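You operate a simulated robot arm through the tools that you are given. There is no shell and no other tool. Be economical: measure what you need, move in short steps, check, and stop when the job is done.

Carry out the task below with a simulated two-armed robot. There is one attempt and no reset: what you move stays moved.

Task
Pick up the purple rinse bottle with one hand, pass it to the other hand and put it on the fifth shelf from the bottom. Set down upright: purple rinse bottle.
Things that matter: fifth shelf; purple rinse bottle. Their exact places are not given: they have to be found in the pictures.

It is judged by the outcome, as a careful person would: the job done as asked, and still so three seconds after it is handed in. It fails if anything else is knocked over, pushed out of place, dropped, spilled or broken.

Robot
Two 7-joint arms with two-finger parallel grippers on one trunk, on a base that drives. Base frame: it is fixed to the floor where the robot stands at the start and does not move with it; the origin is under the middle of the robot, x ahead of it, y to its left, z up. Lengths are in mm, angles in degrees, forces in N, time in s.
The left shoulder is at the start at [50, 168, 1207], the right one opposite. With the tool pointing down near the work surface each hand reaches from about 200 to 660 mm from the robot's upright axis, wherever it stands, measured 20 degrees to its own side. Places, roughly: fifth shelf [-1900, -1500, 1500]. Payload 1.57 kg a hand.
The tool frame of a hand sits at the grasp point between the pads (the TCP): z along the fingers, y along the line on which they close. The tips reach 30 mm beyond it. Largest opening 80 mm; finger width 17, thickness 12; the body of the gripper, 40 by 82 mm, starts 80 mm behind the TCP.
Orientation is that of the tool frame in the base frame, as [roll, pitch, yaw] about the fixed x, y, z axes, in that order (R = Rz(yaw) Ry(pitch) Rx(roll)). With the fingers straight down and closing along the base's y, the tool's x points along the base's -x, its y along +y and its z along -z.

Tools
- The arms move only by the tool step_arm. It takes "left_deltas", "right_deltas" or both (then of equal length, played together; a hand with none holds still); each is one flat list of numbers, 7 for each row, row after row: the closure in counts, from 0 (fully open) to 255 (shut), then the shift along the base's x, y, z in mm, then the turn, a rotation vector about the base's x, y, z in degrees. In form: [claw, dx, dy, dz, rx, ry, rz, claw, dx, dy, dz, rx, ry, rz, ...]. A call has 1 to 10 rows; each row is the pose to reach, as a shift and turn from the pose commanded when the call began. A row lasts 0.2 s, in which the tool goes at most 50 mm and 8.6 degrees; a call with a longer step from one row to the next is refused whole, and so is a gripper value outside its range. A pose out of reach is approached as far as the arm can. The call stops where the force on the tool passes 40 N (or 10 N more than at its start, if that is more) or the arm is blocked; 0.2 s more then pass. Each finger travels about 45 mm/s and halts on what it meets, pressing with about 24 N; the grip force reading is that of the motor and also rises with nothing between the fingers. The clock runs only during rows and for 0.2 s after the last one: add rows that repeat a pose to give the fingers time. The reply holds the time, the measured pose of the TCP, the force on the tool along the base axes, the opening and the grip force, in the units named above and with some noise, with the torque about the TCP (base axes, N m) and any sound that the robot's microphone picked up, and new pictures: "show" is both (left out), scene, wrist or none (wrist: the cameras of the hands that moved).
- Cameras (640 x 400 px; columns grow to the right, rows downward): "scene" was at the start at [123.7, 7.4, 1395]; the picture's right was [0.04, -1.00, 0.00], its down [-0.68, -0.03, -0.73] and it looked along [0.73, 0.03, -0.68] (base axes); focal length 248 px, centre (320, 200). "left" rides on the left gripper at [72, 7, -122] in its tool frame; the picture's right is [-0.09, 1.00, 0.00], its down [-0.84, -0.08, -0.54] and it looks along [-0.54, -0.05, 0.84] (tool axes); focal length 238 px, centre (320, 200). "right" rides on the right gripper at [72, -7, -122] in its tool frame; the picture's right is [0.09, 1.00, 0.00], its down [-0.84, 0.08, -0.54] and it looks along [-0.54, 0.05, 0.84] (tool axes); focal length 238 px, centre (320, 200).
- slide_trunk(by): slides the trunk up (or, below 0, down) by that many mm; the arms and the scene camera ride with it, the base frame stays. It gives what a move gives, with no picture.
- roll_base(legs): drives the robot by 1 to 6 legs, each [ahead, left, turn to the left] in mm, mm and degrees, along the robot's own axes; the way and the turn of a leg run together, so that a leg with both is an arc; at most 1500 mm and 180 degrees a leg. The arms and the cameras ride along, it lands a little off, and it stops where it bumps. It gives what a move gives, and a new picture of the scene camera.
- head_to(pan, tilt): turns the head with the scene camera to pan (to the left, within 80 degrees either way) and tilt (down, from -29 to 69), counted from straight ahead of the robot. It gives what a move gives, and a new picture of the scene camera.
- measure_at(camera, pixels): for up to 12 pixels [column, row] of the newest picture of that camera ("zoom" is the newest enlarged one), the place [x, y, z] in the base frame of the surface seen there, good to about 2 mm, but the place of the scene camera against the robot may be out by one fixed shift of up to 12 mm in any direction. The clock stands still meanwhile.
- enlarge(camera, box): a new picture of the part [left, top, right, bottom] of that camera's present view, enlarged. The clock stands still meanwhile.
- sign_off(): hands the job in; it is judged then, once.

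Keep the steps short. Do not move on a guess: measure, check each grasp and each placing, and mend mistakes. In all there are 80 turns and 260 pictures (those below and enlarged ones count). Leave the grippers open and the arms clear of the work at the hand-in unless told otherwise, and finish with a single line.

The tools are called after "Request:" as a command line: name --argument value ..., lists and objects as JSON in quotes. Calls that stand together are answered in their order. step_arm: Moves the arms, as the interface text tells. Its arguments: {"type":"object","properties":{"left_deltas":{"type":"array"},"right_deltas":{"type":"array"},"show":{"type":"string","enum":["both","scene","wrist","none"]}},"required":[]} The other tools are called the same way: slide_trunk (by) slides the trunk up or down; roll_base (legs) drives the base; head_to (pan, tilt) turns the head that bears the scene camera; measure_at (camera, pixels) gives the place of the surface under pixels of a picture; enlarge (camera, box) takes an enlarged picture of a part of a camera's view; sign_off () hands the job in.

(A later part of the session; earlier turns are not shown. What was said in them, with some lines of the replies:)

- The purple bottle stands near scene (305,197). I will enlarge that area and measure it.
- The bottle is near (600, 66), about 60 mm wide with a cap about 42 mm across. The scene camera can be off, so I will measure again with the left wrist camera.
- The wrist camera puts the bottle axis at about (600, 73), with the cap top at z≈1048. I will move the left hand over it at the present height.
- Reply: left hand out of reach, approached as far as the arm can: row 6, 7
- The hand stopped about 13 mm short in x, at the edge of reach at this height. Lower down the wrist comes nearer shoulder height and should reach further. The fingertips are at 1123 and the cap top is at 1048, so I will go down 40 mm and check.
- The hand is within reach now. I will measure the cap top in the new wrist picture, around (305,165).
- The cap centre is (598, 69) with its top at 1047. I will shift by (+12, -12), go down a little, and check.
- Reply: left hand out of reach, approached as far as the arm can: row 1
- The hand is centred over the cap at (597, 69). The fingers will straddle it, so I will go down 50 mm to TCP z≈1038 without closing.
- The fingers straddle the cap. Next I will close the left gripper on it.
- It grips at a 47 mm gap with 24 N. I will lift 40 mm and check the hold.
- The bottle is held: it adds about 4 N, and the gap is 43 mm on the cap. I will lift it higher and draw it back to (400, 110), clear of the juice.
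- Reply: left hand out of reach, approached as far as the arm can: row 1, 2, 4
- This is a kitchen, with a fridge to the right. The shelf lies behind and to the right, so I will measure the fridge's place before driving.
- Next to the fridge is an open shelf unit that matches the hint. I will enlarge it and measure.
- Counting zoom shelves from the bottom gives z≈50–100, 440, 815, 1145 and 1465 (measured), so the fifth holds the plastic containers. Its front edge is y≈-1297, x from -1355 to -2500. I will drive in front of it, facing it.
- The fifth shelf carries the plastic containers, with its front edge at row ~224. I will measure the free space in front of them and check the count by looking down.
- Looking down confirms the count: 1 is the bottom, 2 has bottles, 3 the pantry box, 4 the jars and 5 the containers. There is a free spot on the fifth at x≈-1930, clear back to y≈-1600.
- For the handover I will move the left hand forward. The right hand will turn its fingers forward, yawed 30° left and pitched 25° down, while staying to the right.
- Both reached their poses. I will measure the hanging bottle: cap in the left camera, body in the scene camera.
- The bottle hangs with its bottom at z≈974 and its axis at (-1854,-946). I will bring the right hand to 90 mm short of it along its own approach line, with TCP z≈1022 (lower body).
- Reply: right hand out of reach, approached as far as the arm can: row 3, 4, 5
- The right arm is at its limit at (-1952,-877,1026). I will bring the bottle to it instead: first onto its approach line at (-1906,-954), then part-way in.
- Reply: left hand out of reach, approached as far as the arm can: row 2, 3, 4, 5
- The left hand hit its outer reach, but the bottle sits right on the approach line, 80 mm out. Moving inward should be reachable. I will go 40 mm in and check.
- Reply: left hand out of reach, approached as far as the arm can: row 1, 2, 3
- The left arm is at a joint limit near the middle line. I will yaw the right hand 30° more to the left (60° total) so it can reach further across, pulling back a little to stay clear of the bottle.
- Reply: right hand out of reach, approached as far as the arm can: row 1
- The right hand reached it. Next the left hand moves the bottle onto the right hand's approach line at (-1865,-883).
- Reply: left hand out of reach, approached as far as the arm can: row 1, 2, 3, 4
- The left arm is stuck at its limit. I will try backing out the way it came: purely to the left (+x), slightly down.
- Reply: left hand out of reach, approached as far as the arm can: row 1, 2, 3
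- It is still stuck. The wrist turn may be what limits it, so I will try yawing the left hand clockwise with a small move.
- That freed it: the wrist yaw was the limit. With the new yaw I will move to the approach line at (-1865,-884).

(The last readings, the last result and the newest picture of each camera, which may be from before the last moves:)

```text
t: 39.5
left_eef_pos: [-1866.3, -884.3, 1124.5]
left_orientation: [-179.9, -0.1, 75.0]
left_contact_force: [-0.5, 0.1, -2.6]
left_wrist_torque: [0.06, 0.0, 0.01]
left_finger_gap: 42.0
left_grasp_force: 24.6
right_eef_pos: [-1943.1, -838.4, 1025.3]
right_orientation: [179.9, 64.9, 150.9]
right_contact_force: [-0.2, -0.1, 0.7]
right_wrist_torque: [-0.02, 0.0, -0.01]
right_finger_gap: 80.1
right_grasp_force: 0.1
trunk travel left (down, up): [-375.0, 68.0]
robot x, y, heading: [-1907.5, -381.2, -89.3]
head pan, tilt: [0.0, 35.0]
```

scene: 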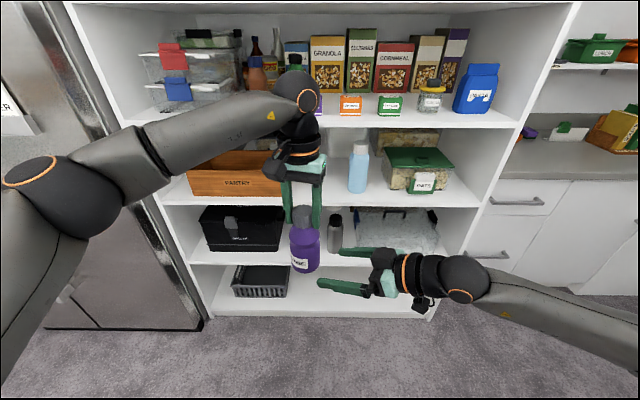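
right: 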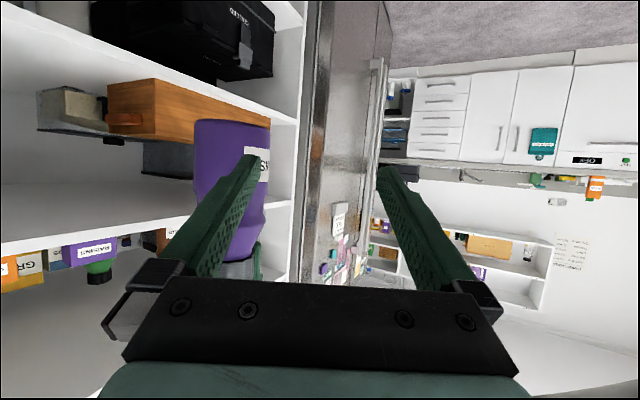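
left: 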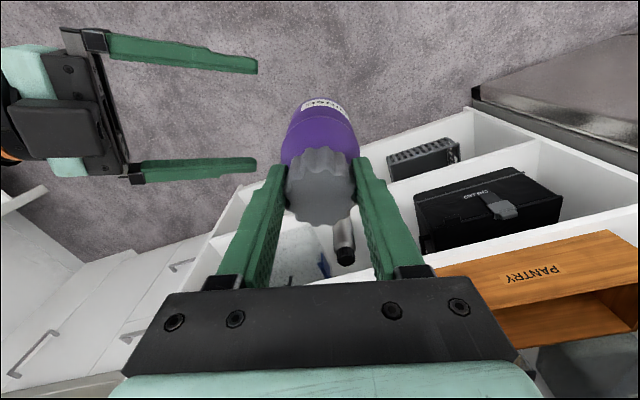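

They line up: the bottle is 89 mm ahead of the right TCP along its approach. I will advance the right hand 50 mm first.

Request:
step_arm --right_deltas '[0, 15, -9, 0, 0, 0, 0, 0, 30, -17, 0, 0, 0, 0, 0, 43, -26, 0, 0, 0, 0, 0, 43, -26, 0, 0, 0, 0]' --show "both"

Request:
enlarge --camera "scene" --box '[240, 170, 440, 310]'

```text
t: 40.5
left_eef_pos: [-1866.4, -884.0, 1124.9]
left_orientation: [-179.9, 0.1, 75.1]
left_contact_force: [0.3, 0.6, -4.1]
left_wrist_torque: [0.02, -0.01, 0.0]
left_finger_gap: 42.4
left_grasp_force: 24.2
right_eef_pos: [-1900.0, -864.2, 1025.8]
right_orientation: [179.9, 65.0, 150.7]
right_contact_force: [0.0, 0.4, 0.3]
right_wrist_torque: [-0.01, 0.02, 0.01]
right_finger_gap: 80.0
right_grasp_force: 0.1
trunk travel left (down, up): [-375.0, 68.0]
robot x, y, heading: [-1910.5, -386.1, -89.2]
head pan, tilt: [0.0, 35.0]
```

scene: 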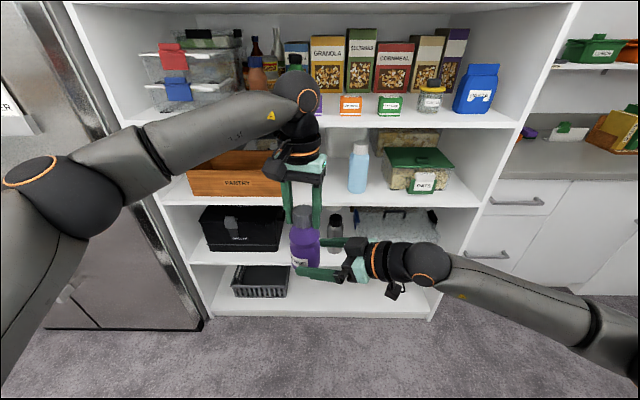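
right: 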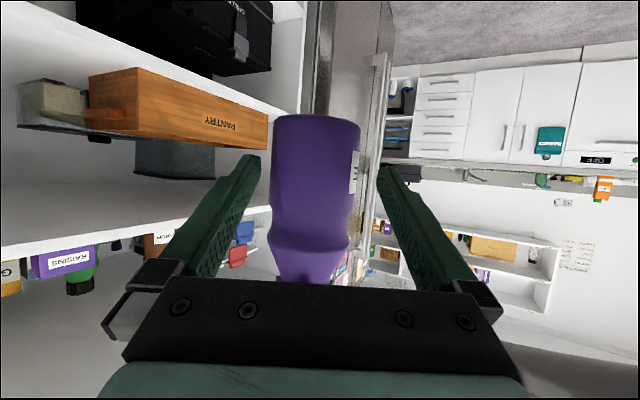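

```text
2.86 times, centred on (340, 240) of scene
```

zoom: 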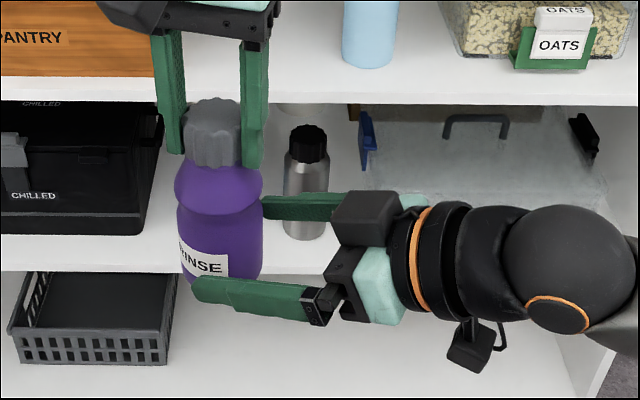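

The bottle is between the fingers and centred. I will advance the last 39 mm so the TCP sits on the bottle axis.

Request:
step_arm --right_deltas '[0, 12, -7, 0, 0, 0, 0, 0, 24, -14, 0, 0, 0, 0, 0, 33, -20, 0, 0, 0, 0, 0, 33, -20, 0, 0, 0, 0]' --show "both"

```text
t: 41.5
left_eef_pos: [-1866.9, -884.7, 1124.6]
left_orientation: [-179.9, -0.1, 75.0]
left_contact_force: [-0.5, 0.2, -2.9]
left_wrist_torque: [0.02, 0.0, 0.0]
left_finger_gap: 42.3
left_grasp_force: 24.5
right_eef_pos: [-1868.4, -884.5, 1025.8]
right_orientation: [179.8, 65.0, 150.8]
right_contact_force: [0.1, 0.1, -0.4]
right_wrist_torque: [-0.02, -0.02, 0.0]
right_finger_gap: 79.8
right_grasp_force: 0.1
trunk travel left (down, up): [-375.0, 68.0]
robot x, y, heading: [-1906.6, -386.0, -88.9]
head pan, tilt: [0.0, 35.0]
```

scene: 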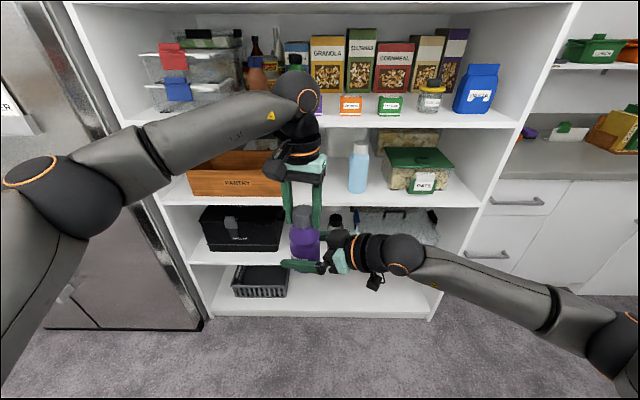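
right: 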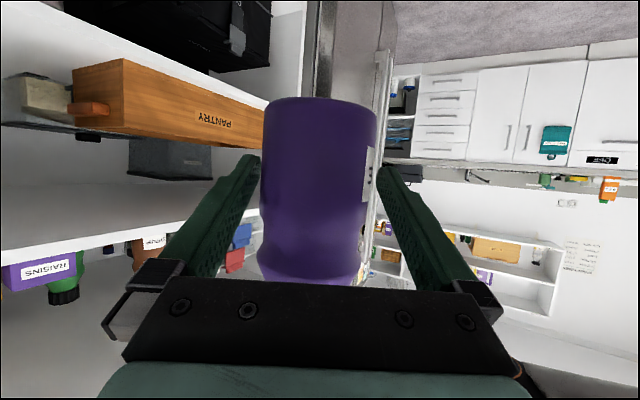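

Both TCPs are on the bottle axis. Next I will close the right gripper while the left still holds.

Request:
step_arm --right_deltas '[255, 0, 0, 0, 0, 0, 0, 255, 0, 0, 0, 0, 0, 0, 255, 0, 0, 0, 0, 0, 0, 255, 0, 0, 0, 0, 0, 0]' --show "wrist"

```text
t: 42.5
left_eef_pos: [-1866.4, -884.0, 1125.5]
left_orientation: [-180.0, -0.1, 74.9]
left_contact_force: [2.6, 12.0, -1.4]
left_wrist_torque: [0.67, -0.21, 0.06]
left_finger_gap: 42.2
left_grasp_force: 24.0
right_eef_pos: [-1867.7, -884.4, 1026.4]
right_orientation: [179.9, 65.0, 150.5]
right_contact_force: [-3.2, -11.4, 0.5]
right_wrist_torque: [0.51, -0.08, -0.07]
right_finger_gap: 61.4
right_grasp_force: 23.7
trunk travel left (down, up): [-375.0, 68.0]
robot x, y, heading: [-1904.9, -381.2, -89.0]
head pan, tilt: [0.0, 35.0]
```

right: 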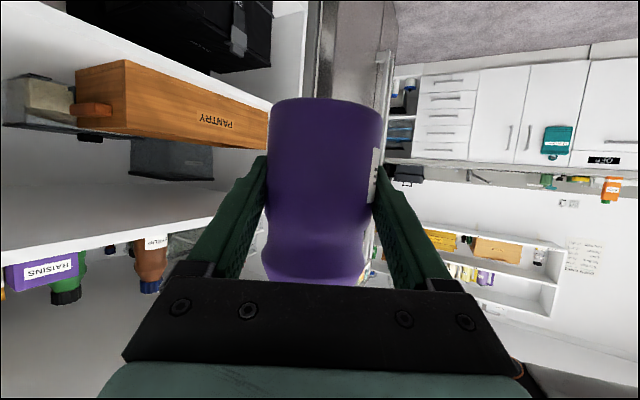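

It grips at 61.4 mm, but there is a side force of about 12 N between the hands from a small misalignment. I will ease the right hand 2 mm toward -y to relieve it.

Request:
step_arm --right_deltas '[255, -0.3, -1.2, 0, 0, 0, 0, 255, -0.6, -2.2, 0, 0, 0, 0, 255, -0.6, -2.2, 0, 0, 0, 0]' --show "none"

```text
t: 43.2
left_eef_pos: [-1866.2, -885.0, 1124.9]
left_orientation: [180.0, 0.1, 75.1]
left_contact_force: [3.9, 0.1, -2.0]
left_wrist_torque: [0.29, -0.27, 0.17]
left_finger_gap: 42.0
left_grasp_force: 23.8
right_eef_pos: [-1866.3, -887.2, 1025.9]
right_orientation: [179.9, 65.0, 150.8]
right_contact_force: [-5.5, -0.1, 0.7]
right_wrist_torque: [-0.3, -0.24, -0.18]
right_finger_gap: 61.7
right_grasp_force: 24.2
trunk travel left (down, up): [-375.0, 68.0]
robot x, y, heading: [-1909.3, -381.7, -89.2]
head pan, tilt: [0.0, 35.0]
```

The side force is mostly gone. I will open the left gripper slowly and let the right hand take the bottle.

Request:
step_arm --left_deltas '[100, 0, 0, 0, 0, 0, 0, 50, 0, 0, 0, 0, 0, 0, 0, 0, 0, 0, 0, 0, 0, 0, 0, 0, 0, 0, 0, 0, 0, 0, 0, 0, 0, 0, 0]' --show "both"

Request:
enlarge --camera "scene" --box '[250, 180, 390, 300]'

```text
t: 44.5
left_eef_pos: [-1866.5, -883.5, 1124.5]
left_orientation: [180.0, 0.0, 75.0]
left_contact_force: [0.0, 0.0, 0.6]
left_wrist_torque: [0.0, 0.01, -0.01]
left_finger_gap: 80.1
left_grasp_force: 0.1
right_eef_pos: [-1867.4, -887.4, 1026.5]
right_orientation: [179.8, 65.0, 150.8]
right_contact_force: [0.6, -0.7, -0.5]
right_wrist_torque: [-0.01, -0.01, 0.0]
right_finger_gap: 61.4
right_grasp_force: 23.8
trunk travel left (down, up): [-375.0, 68.0]
robot x, y, heading: [-1910.4, -380.9, -89.4]
head pan, tilt: [0.0, 35.0]
```

scene: 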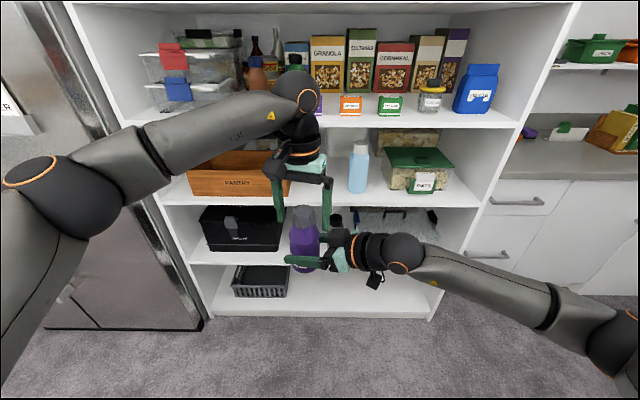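
left: 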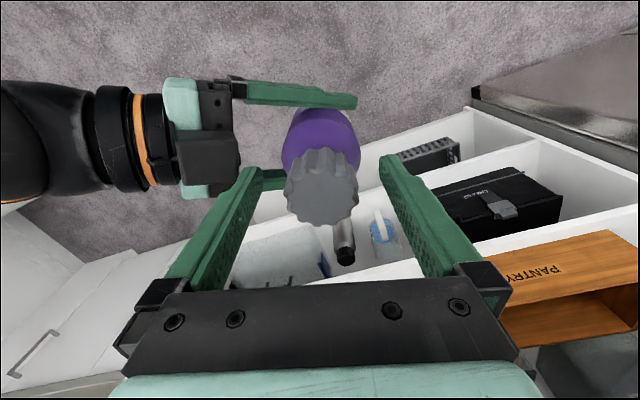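

```text
3.33 times, centred on (320, 240) of scene
```

zoom: 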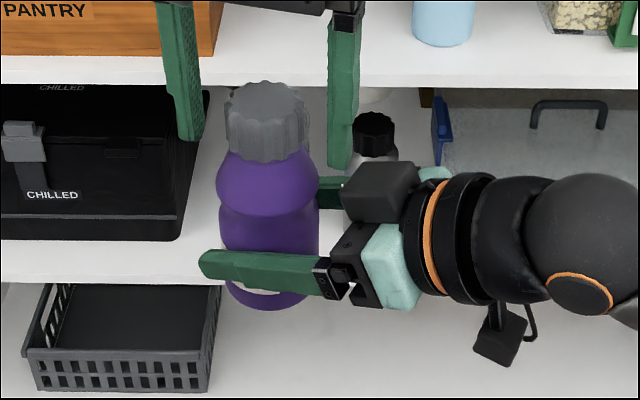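

The right hand alone holds the bottle. I will lift the left hand straight up, then move it away to the left.

Request:
step_arm --left_deltas '[0, 0, 0, 30, 0, 0, 0, 0, 0, 0, 70, 0, 0, 0, 0, 30, 20, 80, 0, 0, 0, 0, 65, 50, 80, 0, 0, 0, 0, 100, 85, 80, 0, 0, 0, 0, 125, 120, 80, 0, 0, 0, 0, 150, 140, 80, 0, 0, 0, 0, 150, 140, 80, 0, 0, 0]' --show "both"

Request:
enlarge --camera "scene" --box '[250, 180, 390, 300]'

Request:
measure_at --camera "scene" --pixels '[[305, 208], [305, 218], [305, 224], [305, 233], [305, 250], [305, 263], [293, 250], [317, 250], [297, 218], [313, 218]]'

```text
t: 46.2
left_eef_pos: [-1716.7, -744.1, 1206.2]
left_orientation: [-179.8, -0.1, 74.9]
left_contact_force: [-0.5, -0.7, -0.8]
left_wrist_torque: [0.0, -0.04, 0.04]
left_finger_gap: 80.2
left_grasp_force: 0.1
right_eef_pos: [-1868.3, -887.4, 1026.4]
right_orientation: [179.9, 64.9, 150.7]
right_contact_force: [0.0, 0.2, 0.3]
right_wrist_torque: [-0.02, -0.02, 0.05]
right_finger_gap: 61.1
right_grasp_force: 23.7
trunk travel left (down, up): [-375.0, 68.0]
robot x, y, heading: [-1908.7, -383.0, -89.4]
head pan, tilt: [0.0, 35.0]
```

scene: 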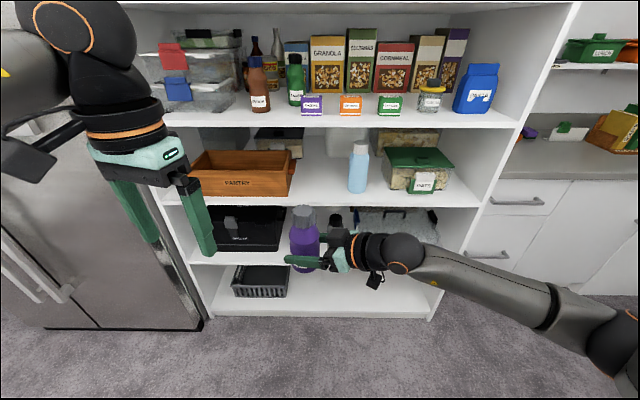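
left: 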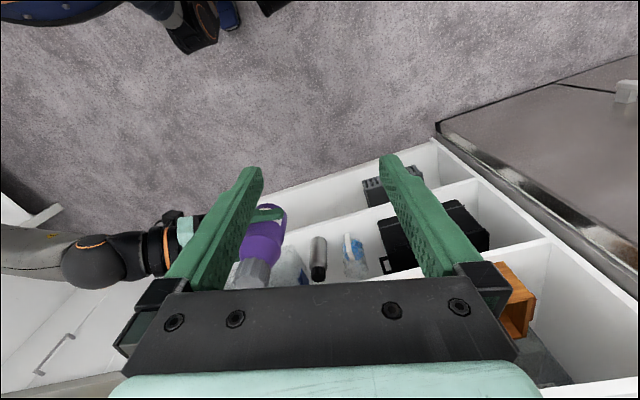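

```text
3.33 times, centred on (320, 240) of scene
```

zoom: 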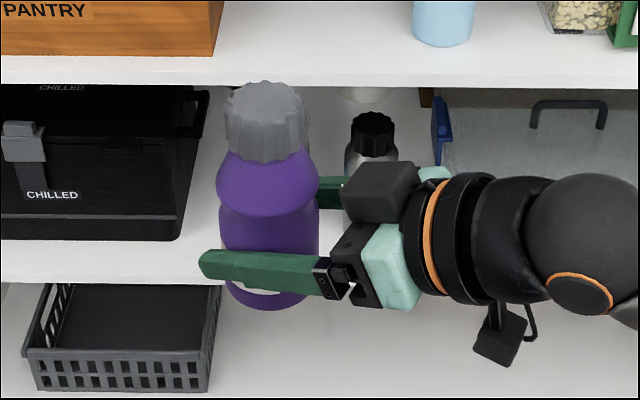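

```text
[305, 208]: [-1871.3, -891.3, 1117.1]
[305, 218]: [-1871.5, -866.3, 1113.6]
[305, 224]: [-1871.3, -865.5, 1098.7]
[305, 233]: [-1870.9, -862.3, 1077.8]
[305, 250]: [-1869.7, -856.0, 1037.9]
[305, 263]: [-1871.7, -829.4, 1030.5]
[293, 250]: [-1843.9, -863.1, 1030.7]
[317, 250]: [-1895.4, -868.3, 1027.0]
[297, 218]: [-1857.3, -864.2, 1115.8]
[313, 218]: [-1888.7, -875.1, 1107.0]
```

The bottle stands upright in the right hand, with its bottom about 45 mm below the TCP. I will raise the trunk fully, then lift the right arm away from the shelf while yawing it back toward straight ahead.

Request:
slide_trunk --by 66

Request:
step_arm --right_deltas '[255, -20, 5, 30, 0, 0, -5, 255, -40, 10, 60, 0, 0, -10, 255, -60, 10, 95, 0, 0, -15, 255, -80, 10, 130, 0, 0, -20, 255, -90, 10, 170, 0, 0, -25, 255, -100, 10, 210, 0, 0, -30, 255, -105, 10, 250, 0, 0, -35, 255, -110, 10, 290, 0, 0, -40, 255, -110, 10, 290, 0, 0, -40]' --show "scene"

```text
t: 47.3
left_eef_pos: [-1717.8, -744.7, 1271.2]
left_orientation: [-179.9, 0.0, 75.0]
left_contact_force: [0.3, -1.0, -0.6]
left_wrist_torque: [-0.01, 0.02, 0.03]
left_finger_gap: 79.9
left_grasp_force: 0.0
right_eef_pos: [-1867.7, -887.5, 1092.6]
right_orientation: [179.9, 65.0, 150.7]
right_contact_force: [0.3, 0.5, -4.2]
right_wrist_torque: [-0.01, -0.01, 0.0]
right_finger_gap: 61.4
right_grasp_force: 23.9
trunk travel left (down, up): [-441.0, 2.0]
robot x, y, heading: [-1907.2, -383.5, -89.2]
head pan, tilt: [0.0, 35.0]
```

```text
t: 49.3
left_eef_pos: [-1717.3, -744.4, 1272.4]
left_orientation: [-179.8, 0.0, 75.0]
left_contact_force: [1.2, 1.1, -0.6]
left_wrist_torque: [0.03, 0.01, -0.03]
left_finger_gap: 80.0
left_grasp_force: 0.0
right_eef_pos: [-1980.0, -874.7, 1380.4]
right_orientation: [179.8, 64.9, 110.6]
right_contact_force: [0.8, -1.6, -3.8]
right_wrist_torque: [-0.03, 0.01, 0.04]
right_finger_gap: 61.6
right_grasp_force: 24.1
trunk travel left (down, up): [-441.0, 2.0]
robot x, y, heading: [-1906.5, -383.6, -88.9]
head pan, tilt: [0.0, 35.0]
```

scene: 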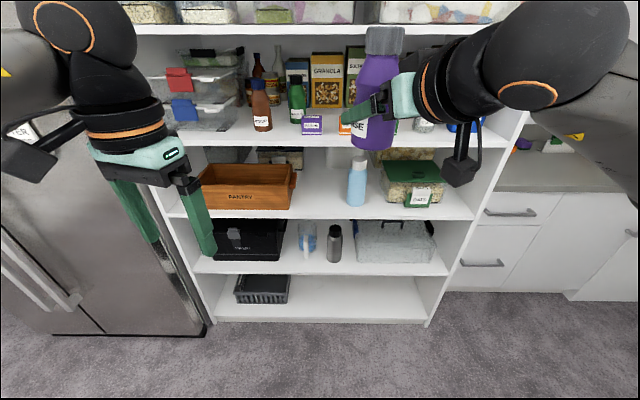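

That went well. I will raise it another 180 mm and level the head to look at the fifth shelf.

Request:
step_arm --right_deltas '[255, 0, 0, 35, 0, 0, 0, 255, 0, 0, 70, 0, 0, 0, 255, 0, 0, 105, 0, 0, 0, 255, 0, 0, 145, 0, 0, 0, 255, 0, 0, 180, 0, 0, 0, 255, 0, 0, 180, 0, 0, 0]' --show "none"

Request:
head_to --pan 0 --tilt -2

```text
t: 50.7
left_eef_pos: [-1717.2, -744.5, 1272.2]
left_orientation: [-179.9, -0.1, 75.0]
left_contact_force: [0.1, -0.6, 0.9]
left_wrist_torque: [-0.03, 0.0, 0.04]
left_finger_gap: 80.2
left_grasp_force: 0.1
right_eef_pos: [-1982.2, -878.1, 1561.2]
right_orientation: [-180.0, 64.9, 110.7]
right_contact_force: [0.2, 0.4, -3.7]
right_wrist_torque: [0.01, 0.02, 0.0]
right_finger_gap: 61.1
right_grasp_force: 24.0
trunk travel left (down, up): [-441.0, 2.0]
robot x, y, heading: [-1907.8, -379.2, -89.3]
head pan, tilt: [0.0, 35.0]
```

```text
t: 51.7
left_eef_pos: [-1717.3, -744.3, 1272.6]
left_orientation: [-179.9, 0.1, 75.0]
left_contact_force: [-0.1, -0.5, -0.2]
left_wrist_torque: [-0.02, 0.0, -0.02]
left_finger_gap: 80.0
left_grasp_force: 0.1
right_eef_pos: [-1982.1, -877.7, 1561.0]
right_orientation: [179.9, 64.9, 110.8]
right_contact_force: [-0.1, 0.3, -4.1]
right_wrist_torque: [0.06, 0.0, 0.02]
right_finger_gap: 61.3
right_grasp_force: 24.3
trunk travel left (down, up): [-441.0, 2.0]
robot x, y, heading: [-1905.5, -378.5, -89.4]
head pan, tilt: [0.0, -2.0]
```

scene: 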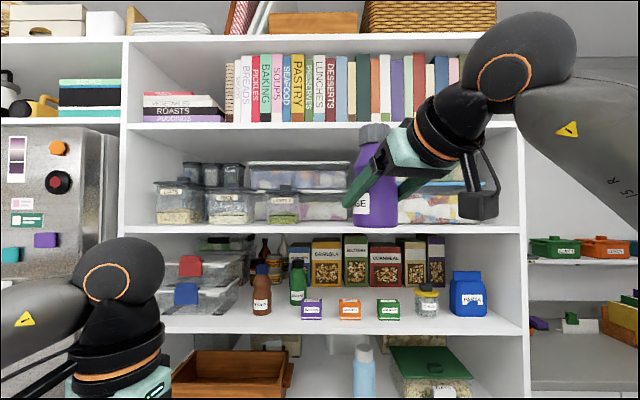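

I will enlarge the shelf edge and the bottle to find the edge height and compare it with the bottle's bottom.

Request:
enlarge --camera "scene" --box '[270, 110, 430, 250]'

Request:
measure_at --camera "scene" --pixels '[[320, 225], [320, 226], [320, 227], [320, 228], [320, 230], [320, 232], [320, 233], [320, 223], [320, 222], [376, 215], [376, 225], [376, 128]]'

```text
2.86 times, centred on (350, 180) of scene
```

zoom: 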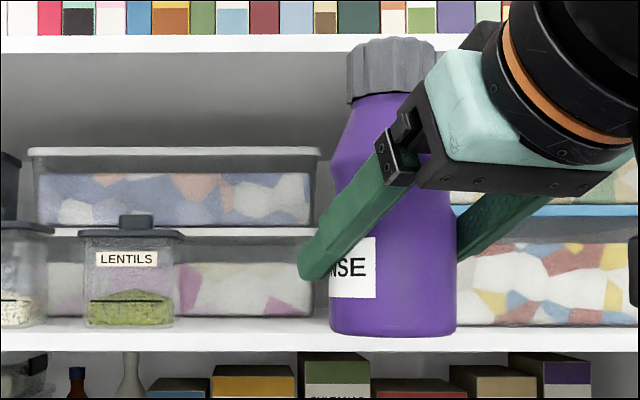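

```text
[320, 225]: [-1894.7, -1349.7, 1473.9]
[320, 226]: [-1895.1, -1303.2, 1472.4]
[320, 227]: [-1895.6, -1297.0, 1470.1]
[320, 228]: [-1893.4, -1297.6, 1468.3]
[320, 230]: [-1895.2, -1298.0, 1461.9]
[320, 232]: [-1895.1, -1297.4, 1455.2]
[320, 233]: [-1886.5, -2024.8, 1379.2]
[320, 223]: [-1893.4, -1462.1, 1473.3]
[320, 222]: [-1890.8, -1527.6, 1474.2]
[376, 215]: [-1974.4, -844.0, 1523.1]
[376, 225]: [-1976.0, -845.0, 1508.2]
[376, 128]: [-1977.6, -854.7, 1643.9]
```

In scene coordinates the shelf top is z≈1474 and the bottle bottom about 1505, so there is ~31 mm of clearance. The free spot is x≈-1950, between LENTILS and the big box. Before driving closer I will pull the left arm back and check where the right elbow is.

Request:
measure_at --camera "scene" --pixels '[[520, 30], [540, 60], [480, 150], [490, 205], [600, 110], [440, 120], [300, 225], [362, 205], [340, 222]]'

Request:
step_arm --left_deltas '[0, 0, 30, 0, 0, 0, 0, 0, 0, 60, 0, 0, 0, 0, 0, 0, 90, 0, 0, 0, 0, 0, 0, 120, 0, 0, 0, 0, 0, 0, 120, 0, 0, 0, 0]' --show "none"

```text
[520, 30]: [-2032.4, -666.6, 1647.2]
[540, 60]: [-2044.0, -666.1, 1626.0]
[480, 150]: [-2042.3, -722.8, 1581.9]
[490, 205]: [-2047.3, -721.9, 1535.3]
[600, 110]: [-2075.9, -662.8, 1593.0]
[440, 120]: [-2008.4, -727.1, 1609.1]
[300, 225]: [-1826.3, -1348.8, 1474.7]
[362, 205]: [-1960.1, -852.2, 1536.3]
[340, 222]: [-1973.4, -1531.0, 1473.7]
```

```text
t: 52.9
left_eef_pos: [-1717.2, -625.2, 1271.1]
left_orientation: [-179.8, 0.0, 75.0]
left_contact_force: [-0.8, 0.3, 0.3]
left_wrist_torque: [-0.03, 0.02, 0.01]
left_finger_gap: 80.1
left_grasp_force: 0.1
right_eef_pos: [-1981.1, -878.6, 1560.6]
right_orientation: [179.9, 64.9, 110.9]
right_contact_force: [-0.1, 0.1, -3.2]
right_wrist_torque: [0.03, 0.0, 0.01]
right_finger_gap: 61.1
right_grasp_force: 23.8
trunk travel left (down, up): [-441.0, 2.0]
robot x, y, heading: [-1903.4, -387.9, -88.9]
head pan, tilt: [0.0, -2.0]
```

The right wrist stays well outside the shelf, and the left hand is pulled back. I will drive 430 mm ahead and 25 mm left.

Request:
roll_base --legs '[[300, 25, 0], [130, 0, 0]]'

```text
t: 55.9
left_eef_pos: [-1685.2, -1065.2, 1272.9]
left_orientation: [-180.0, -0.1, 74.9]
left_contact_force: [-0.5, -0.6, 0.2]
left_wrist_torque: [0.01, -0.02, 0.02]
left_finger_gap: 80.1
left_grasp_force: 0.1
right_eef_pos: [-1950.4, -1315.6, 1561.5]
right_orientation: [179.9, 65.0, 110.8]
right_contact_force: [-0.2, 0.7, -3.1]
right_wrist_torque: [0.01, 0.03, 0.02]
right_finger_gap: 61.1
right_grasp_force: 24.1
trunk travel left (down, up): [-441.0, 2.0]
robot x, y, heading: [-1873.9, -823.7, -89.3]
head pan, tilt: [0.0, -2.0]
```

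scene: 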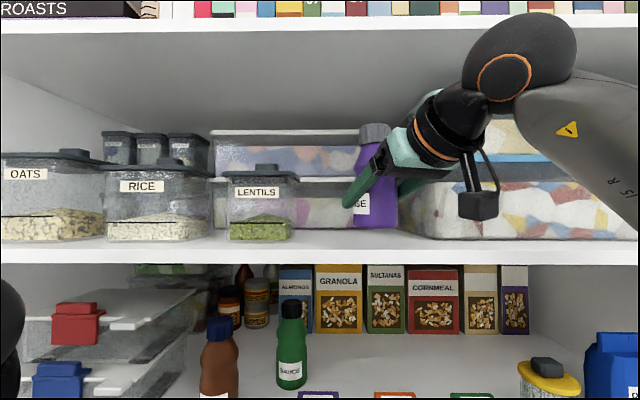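

The bottle is now over the shelf's front edge at (-1950,-1316). I will measure the neighbours and the shelf top again.

Request:
measure_at --camera "scene" --pixels '[[408, 225], [420, 230], [440, 235], [296, 180], [290, 235], [330, 210], [320, 235], [340, 240], [375, 238], [376, 220], [376, 226], [320, 247]]'

Request:
enlarge --camera "scene" --box '[280, 110, 480, 270]'

```text
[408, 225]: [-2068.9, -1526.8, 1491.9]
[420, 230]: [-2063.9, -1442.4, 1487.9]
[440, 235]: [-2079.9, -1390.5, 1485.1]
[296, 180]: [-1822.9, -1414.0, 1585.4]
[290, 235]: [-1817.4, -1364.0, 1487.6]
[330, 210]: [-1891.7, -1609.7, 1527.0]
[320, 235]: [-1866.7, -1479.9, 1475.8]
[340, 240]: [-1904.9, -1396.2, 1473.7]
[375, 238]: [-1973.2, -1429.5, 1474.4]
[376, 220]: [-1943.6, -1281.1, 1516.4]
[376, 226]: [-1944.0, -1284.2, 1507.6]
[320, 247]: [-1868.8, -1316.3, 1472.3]
```

```text
2.50 times, centred on (380, 190) of scene
```

zoom: 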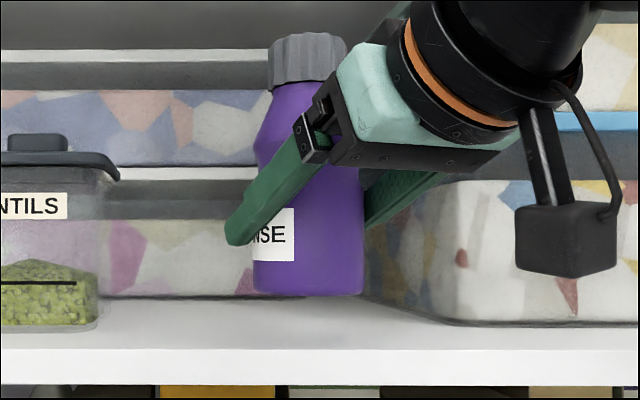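

The free space runs from x≈-1825 to -2064 and the bottle is at -1950, so it is clear. I will move 65 mm inward, then down 22 mm.

Request:
step_arm --right_deltas '[255, 0, -20, 0, 0, 0, 0, 255, 0, -40, 0, 0, 0, 0, 255, 0, -60, 0, 0, 0, 0, 255, 0, -65, -10, 0, 0, 0, 255, 0, -65, -22, 0, 0, 0, 255, 0, -65, -22, 0, 0, 0]' --show "scene"

Request:
enlarge --camera "scene" --box '[280, 110, 480, 270]'

```text
t: 57.3
left_eef_pos: [-1684.9, -1063.2, 1272.3]
left_orientation: [-179.9, -0.1, 74.9]
left_contact_force: [0.1, 0.3, -0.5]
left_wrist_torque: [-0.01, -0.01, -0.03]
left_finger_gap: 79.9
left_grasp_force: 0.1
right_eef_pos: [-1950.6, -1381.9, 1538.6]
right_orientation: [179.9, 65.0, 110.8]
right_contact_force: [0.7, -0.3, -3.2]
right_wrist_torque: [0.01, 0.0, 0.01]
right_finger_gap: 60.9
right_grasp_force: 23.7
trunk travel left (down, up): [-441.0, 2.0]
robot x, y, heading: [-1875.6, -815.9, -89.4]
head pan, tilt: [0.0, -2.0]
```

scene: 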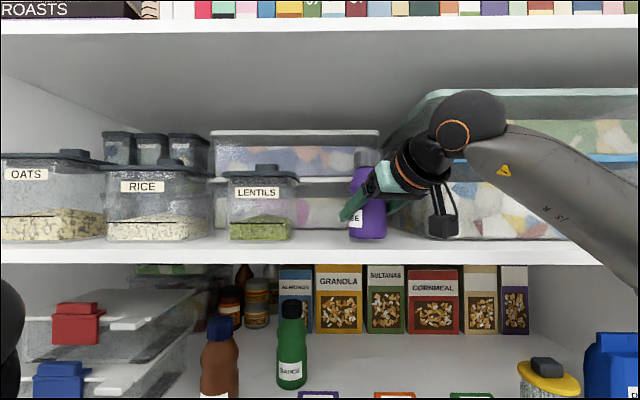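

```text
2.50 times, centred on (380, 190) of scene
```

zoom: 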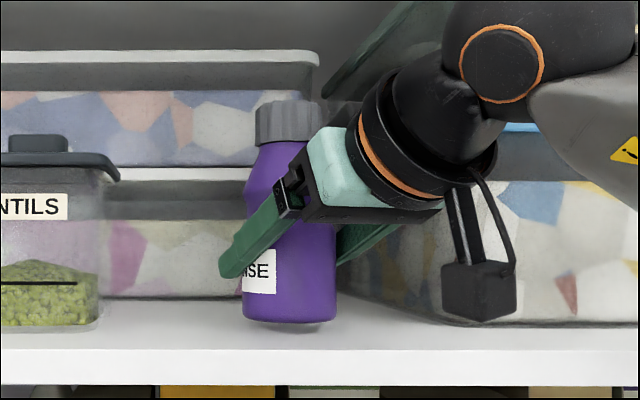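

The bottle floats about 8 mm above the shelf and looks upright. I will lower it gently in 2 mm rows and read the force.

Request:
step_arm --right_deltas '[255, 0, 0, -2, 0, 0, 0, 255, 0, 0, -4, 0, 0, 0, 255, 0, 0, -6, 0, 0, 0, 255, 0, 0, -7, 0, 0, 0, 255, 0, 0, -7, 0, 0, 0]' --show "none"

Request:
enlarge --camera "scene" --box '[320, 190, 420, 250]'

```text
t: 58.5
left_eef_pos: [-1684.7, -1063.0, 1271.2]
left_orientation: [-179.9, 0.0, 75.0]
left_contact_force: [-0.8, -0.7, -0.1]
left_wrist_torque: [0.01, -0.02, 0.01]
left_finger_gap: 80.0
left_grasp_force: 0.1
right_eef_pos: [-1950.3, -1379.8, 1533.0]
right_orientation: [179.9, 65.0, 110.8]
right_contact_force: [0.0, 0.2, -2.2]
right_wrist_torque: [0.01, -0.01, 0.01]
right_finger_gap: 60.9
right_grasp_force: 24.3
trunk travel left (down, up): [-441.0, 2.0]
robot x, y, heading: [-1877.4, -819.1, -89.2]
head pan, tilt: [0.0, -2.0]
```

```text
6.40 times, centred on (370, 220) of scene
```

zoom: 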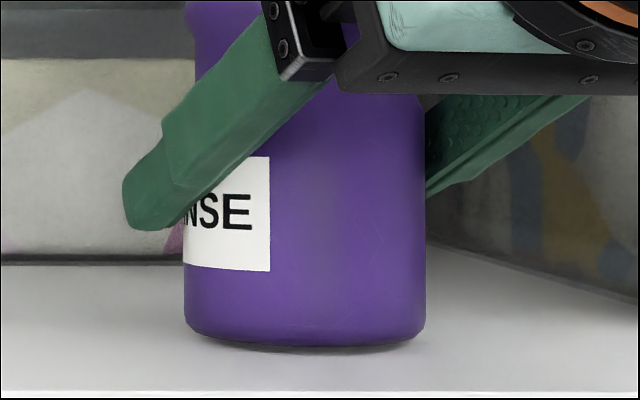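

It is nearly touching. I will lower 1 mm at a time until the weight is taken.

Request:
step_arm --right_deltas '[255, 0, 0, -1, 0, 0, 0, 255, 0, 0, -2, 0, 0, 0, 255, 0, 0, -2, 0, 0, 0]' --show "none"

Request:
enlarge --camera "scene" --box '[320, 190, 420, 250]'

```text
t: 59.3
left_eef_pos: [-1685.4, -1062.9, 1272.7]
left_orientation: [-179.9, 0.1, 74.9]
left_contact_force: [0.4, 0.2, 0.5]
left_wrist_torque: [0.02, 0.01, 0.02]
left_finger_gap: 80.0
left_grasp_force: 0.0
right_eef_pos: [-1950.2, -1380.9, 1531.4]
right_orientation: [-179.9, 65.1, 110.8]
right_contact_force: [0.2, -0.4, 0.7]
right_wrist_torque: [-0.14, 0.1, 0.08]
right_finger_gap: 60.6
right_grasp_force: 24.8
trunk travel left (down, up): [-441.0, 2.0]
robot x, y, heading: [-1875.9, -821.7, -89.2]
head pan, tilt: [0.0, -2.0]
```

```text
6.40 times, centred on (370, 220) of scene
```

zoom: 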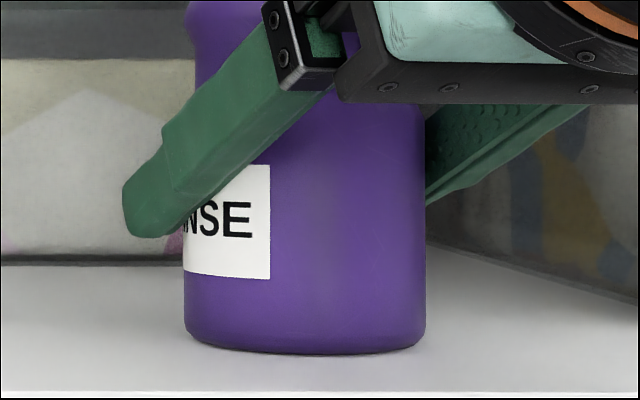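

The shelf now takes the weight: the vertical force went from -3.5 to +0.7 N. I will go down 1 mm more to seat it, then open the right gripper gradually.

Request:
step_arm --right_deltas '[255, 0, 0, -1, 0, 0, 0, 150, 0, 0, -1, 0, 0, 0, 100, 0, 0, -1, 0, 0, 0, 50, 0, 0, -1, 0, 0, 0, 0, 0, 0, -1, 0, 0, 0, 0, 0, 0, -1, 0, 0, 0, 0, 0, 0, -1, 0, 0, 0]' --show "both"

Request:
enlarge --camera "scene" --box '[290, 130, 450, 250]'

```text
t: 60.9
left_eef_pos: [-1684.9, -1062.7, 1272.5]
left_orientation: [-179.8, 0.0, 74.9]
left_contact_force: [-0.1, 0.0, -0.1]
left_wrist_torque: [0.04, 0.0, -0.01]
left_finger_gap: 80.0
left_grasp_force: 0.1
right_eef_pos: [-1950.5, -1379.0, 1530.8]
right_orientation: [-180.0, 65.0, 110.8]
right_contact_force: [0.1, 0.0, -0.9]
right_wrist_torque: [0.0, -0.02, 0.0]
right_finger_gap: 79.8
right_grasp_force: 0.1
trunk travel left (down, up): [-441.0, 2.0]
robot x, y, heading: [-1876.6, -822.1, -89.4]
head pan, tilt: [0.0, -2.0]
```

scene: 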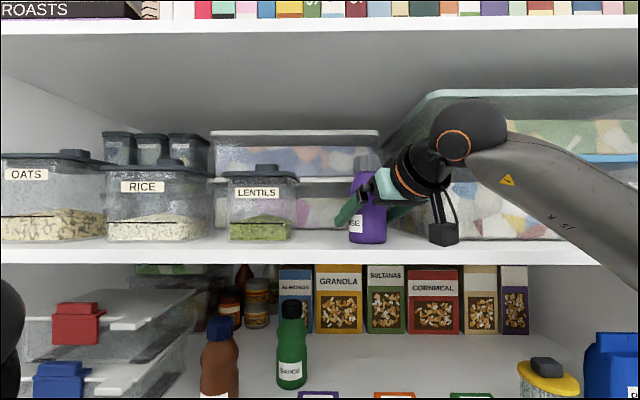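
right: 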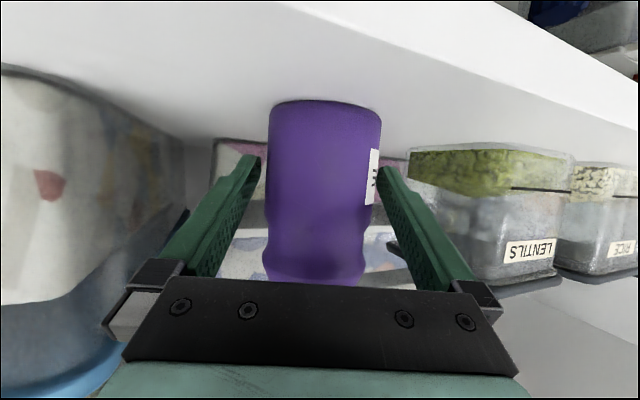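

```text
3.33 times, centred on (370, 190) of scene
```

zoom: 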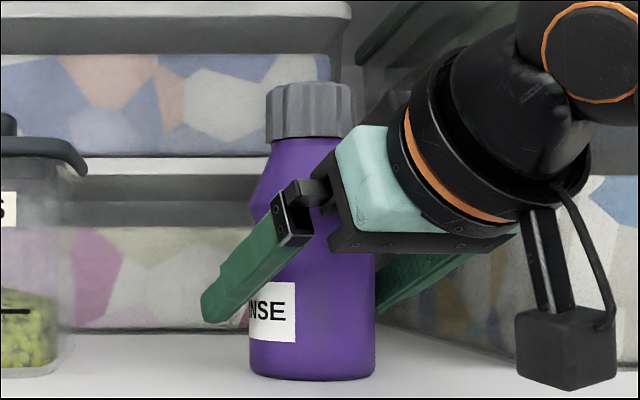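

The bottle stands upright on its own. I will withdraw the right hand straight back along its fingers, horizontally.

Request:
step_arm --right_deltas '[0, -5, 14, 0, 0, 0, 0, 0, -11, 28, 0, 0, 0, 0, 0, -18, 47, 0, 0, 0, 0, 0, -28, 75, 0, 0, 0, 0, 0, -39, 103, 0, 0, 0, 0, 0, -53, 140, 0, 0, 0, 0, 0, -53, 140, 0, 0, 0, 0]' --show "both"

```text
t: 62.5
left_eef_pos: [-1685.6, -1063.9, 1271.7]
left_orientation: [-179.9, 0.0, 75.0]
left_contact_force: [0.5, -0.8, -0.2]
left_wrist_torque: [0.03, 0.0, -0.01]
left_finger_gap: 80.3
left_grasp_force: 0.0
right_eef_pos: [-2003.2, -1241.0, 1532.6]
right_orientation: [-180.0, 65.0, 110.8]
right_contact_force: [0.0, -1.0, 0.3]
right_wrist_torque: [-0.02, -0.02, -0.01]
right_finger_gap: 80.2
right_grasp_force: 0.0
trunk travel left (down, up): [-441.0, 2.0]
robot x, y, heading: [-1878.0, -817.0, -89.3]
head pan, tilt: [0.0, -2.0]
```

scene: 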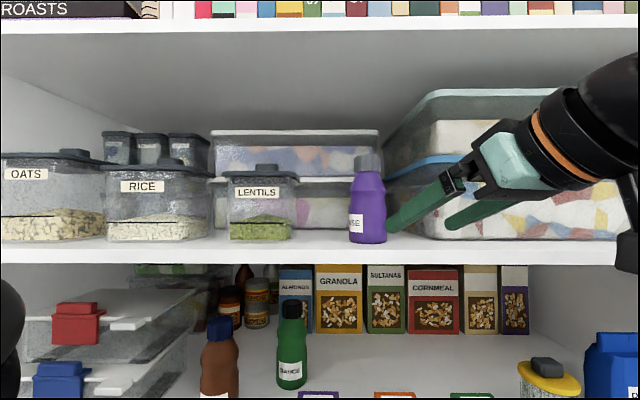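
right: 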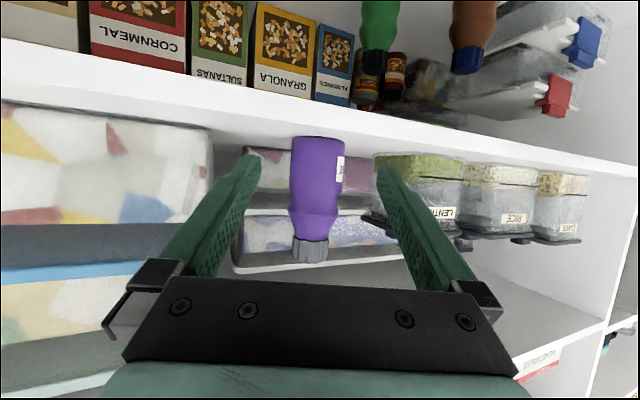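

The hand is clear of the bottle, which stands upright on the fifth shelf. I will back the base away and take a last look.

Request:
roll_base --legs '[[-300, 0, 0]]'

Request:
enlarge --camera "scene" --box '[120, 100, 530, 330]'

```text
t: 64.5
left_eef_pos: [-1690.0, -765.9, 1271.7]
left_orientation: [-179.8, 0.0, 74.6]
left_contact_force: [0.7, 0.1, 0.1]
left_wrist_torque: [-0.04, 0.0, -0.01]
left_finger_gap: 80.0
left_grasp_force: 0.2
right_eef_pos: [-2009.5, -941.9, 1532.1]
right_orientation: [-180.0, 65.0, 110.6]
right_contact_force: [-0.1, 0.1, -0.6]
right_wrist_torque: [-0.01, -0.01, -0.05]
right_finger_gap: 80.1
right_grasp_force: 0.1
trunk travel left (down, up): [-441.0, 2.0]
robot x, y, heading: [-1878.9, -524.4, -89.4]
head pan, tilt: [0.0, -2.0]
```

scene: 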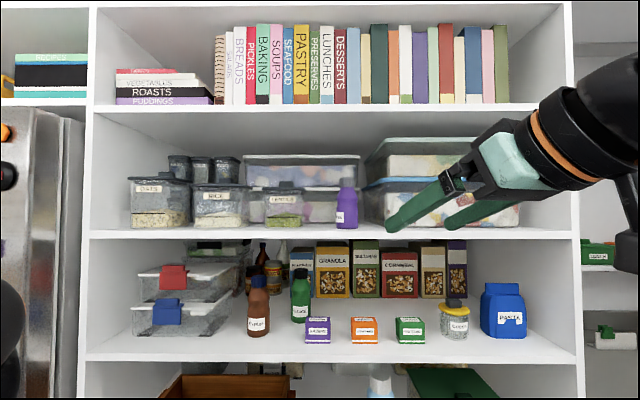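

```text
1.56 times, centred on (325, 215) of scene
```

zoom: 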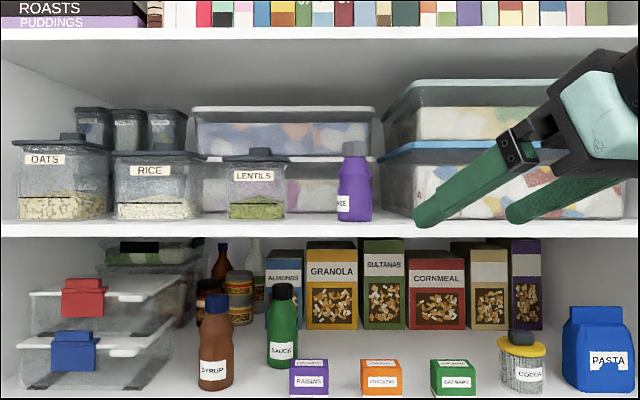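

The bottle stands upright on the fifth shelf, nothing else looks disturbed, and both grippers are open and clear. I will hand the job in.

Request:
sign_off

```text
The job is handed in.
```

The purple rinse bottle was picked up with the left hand, passed to the right hand and set upright on the fifth shelf from the bottom.
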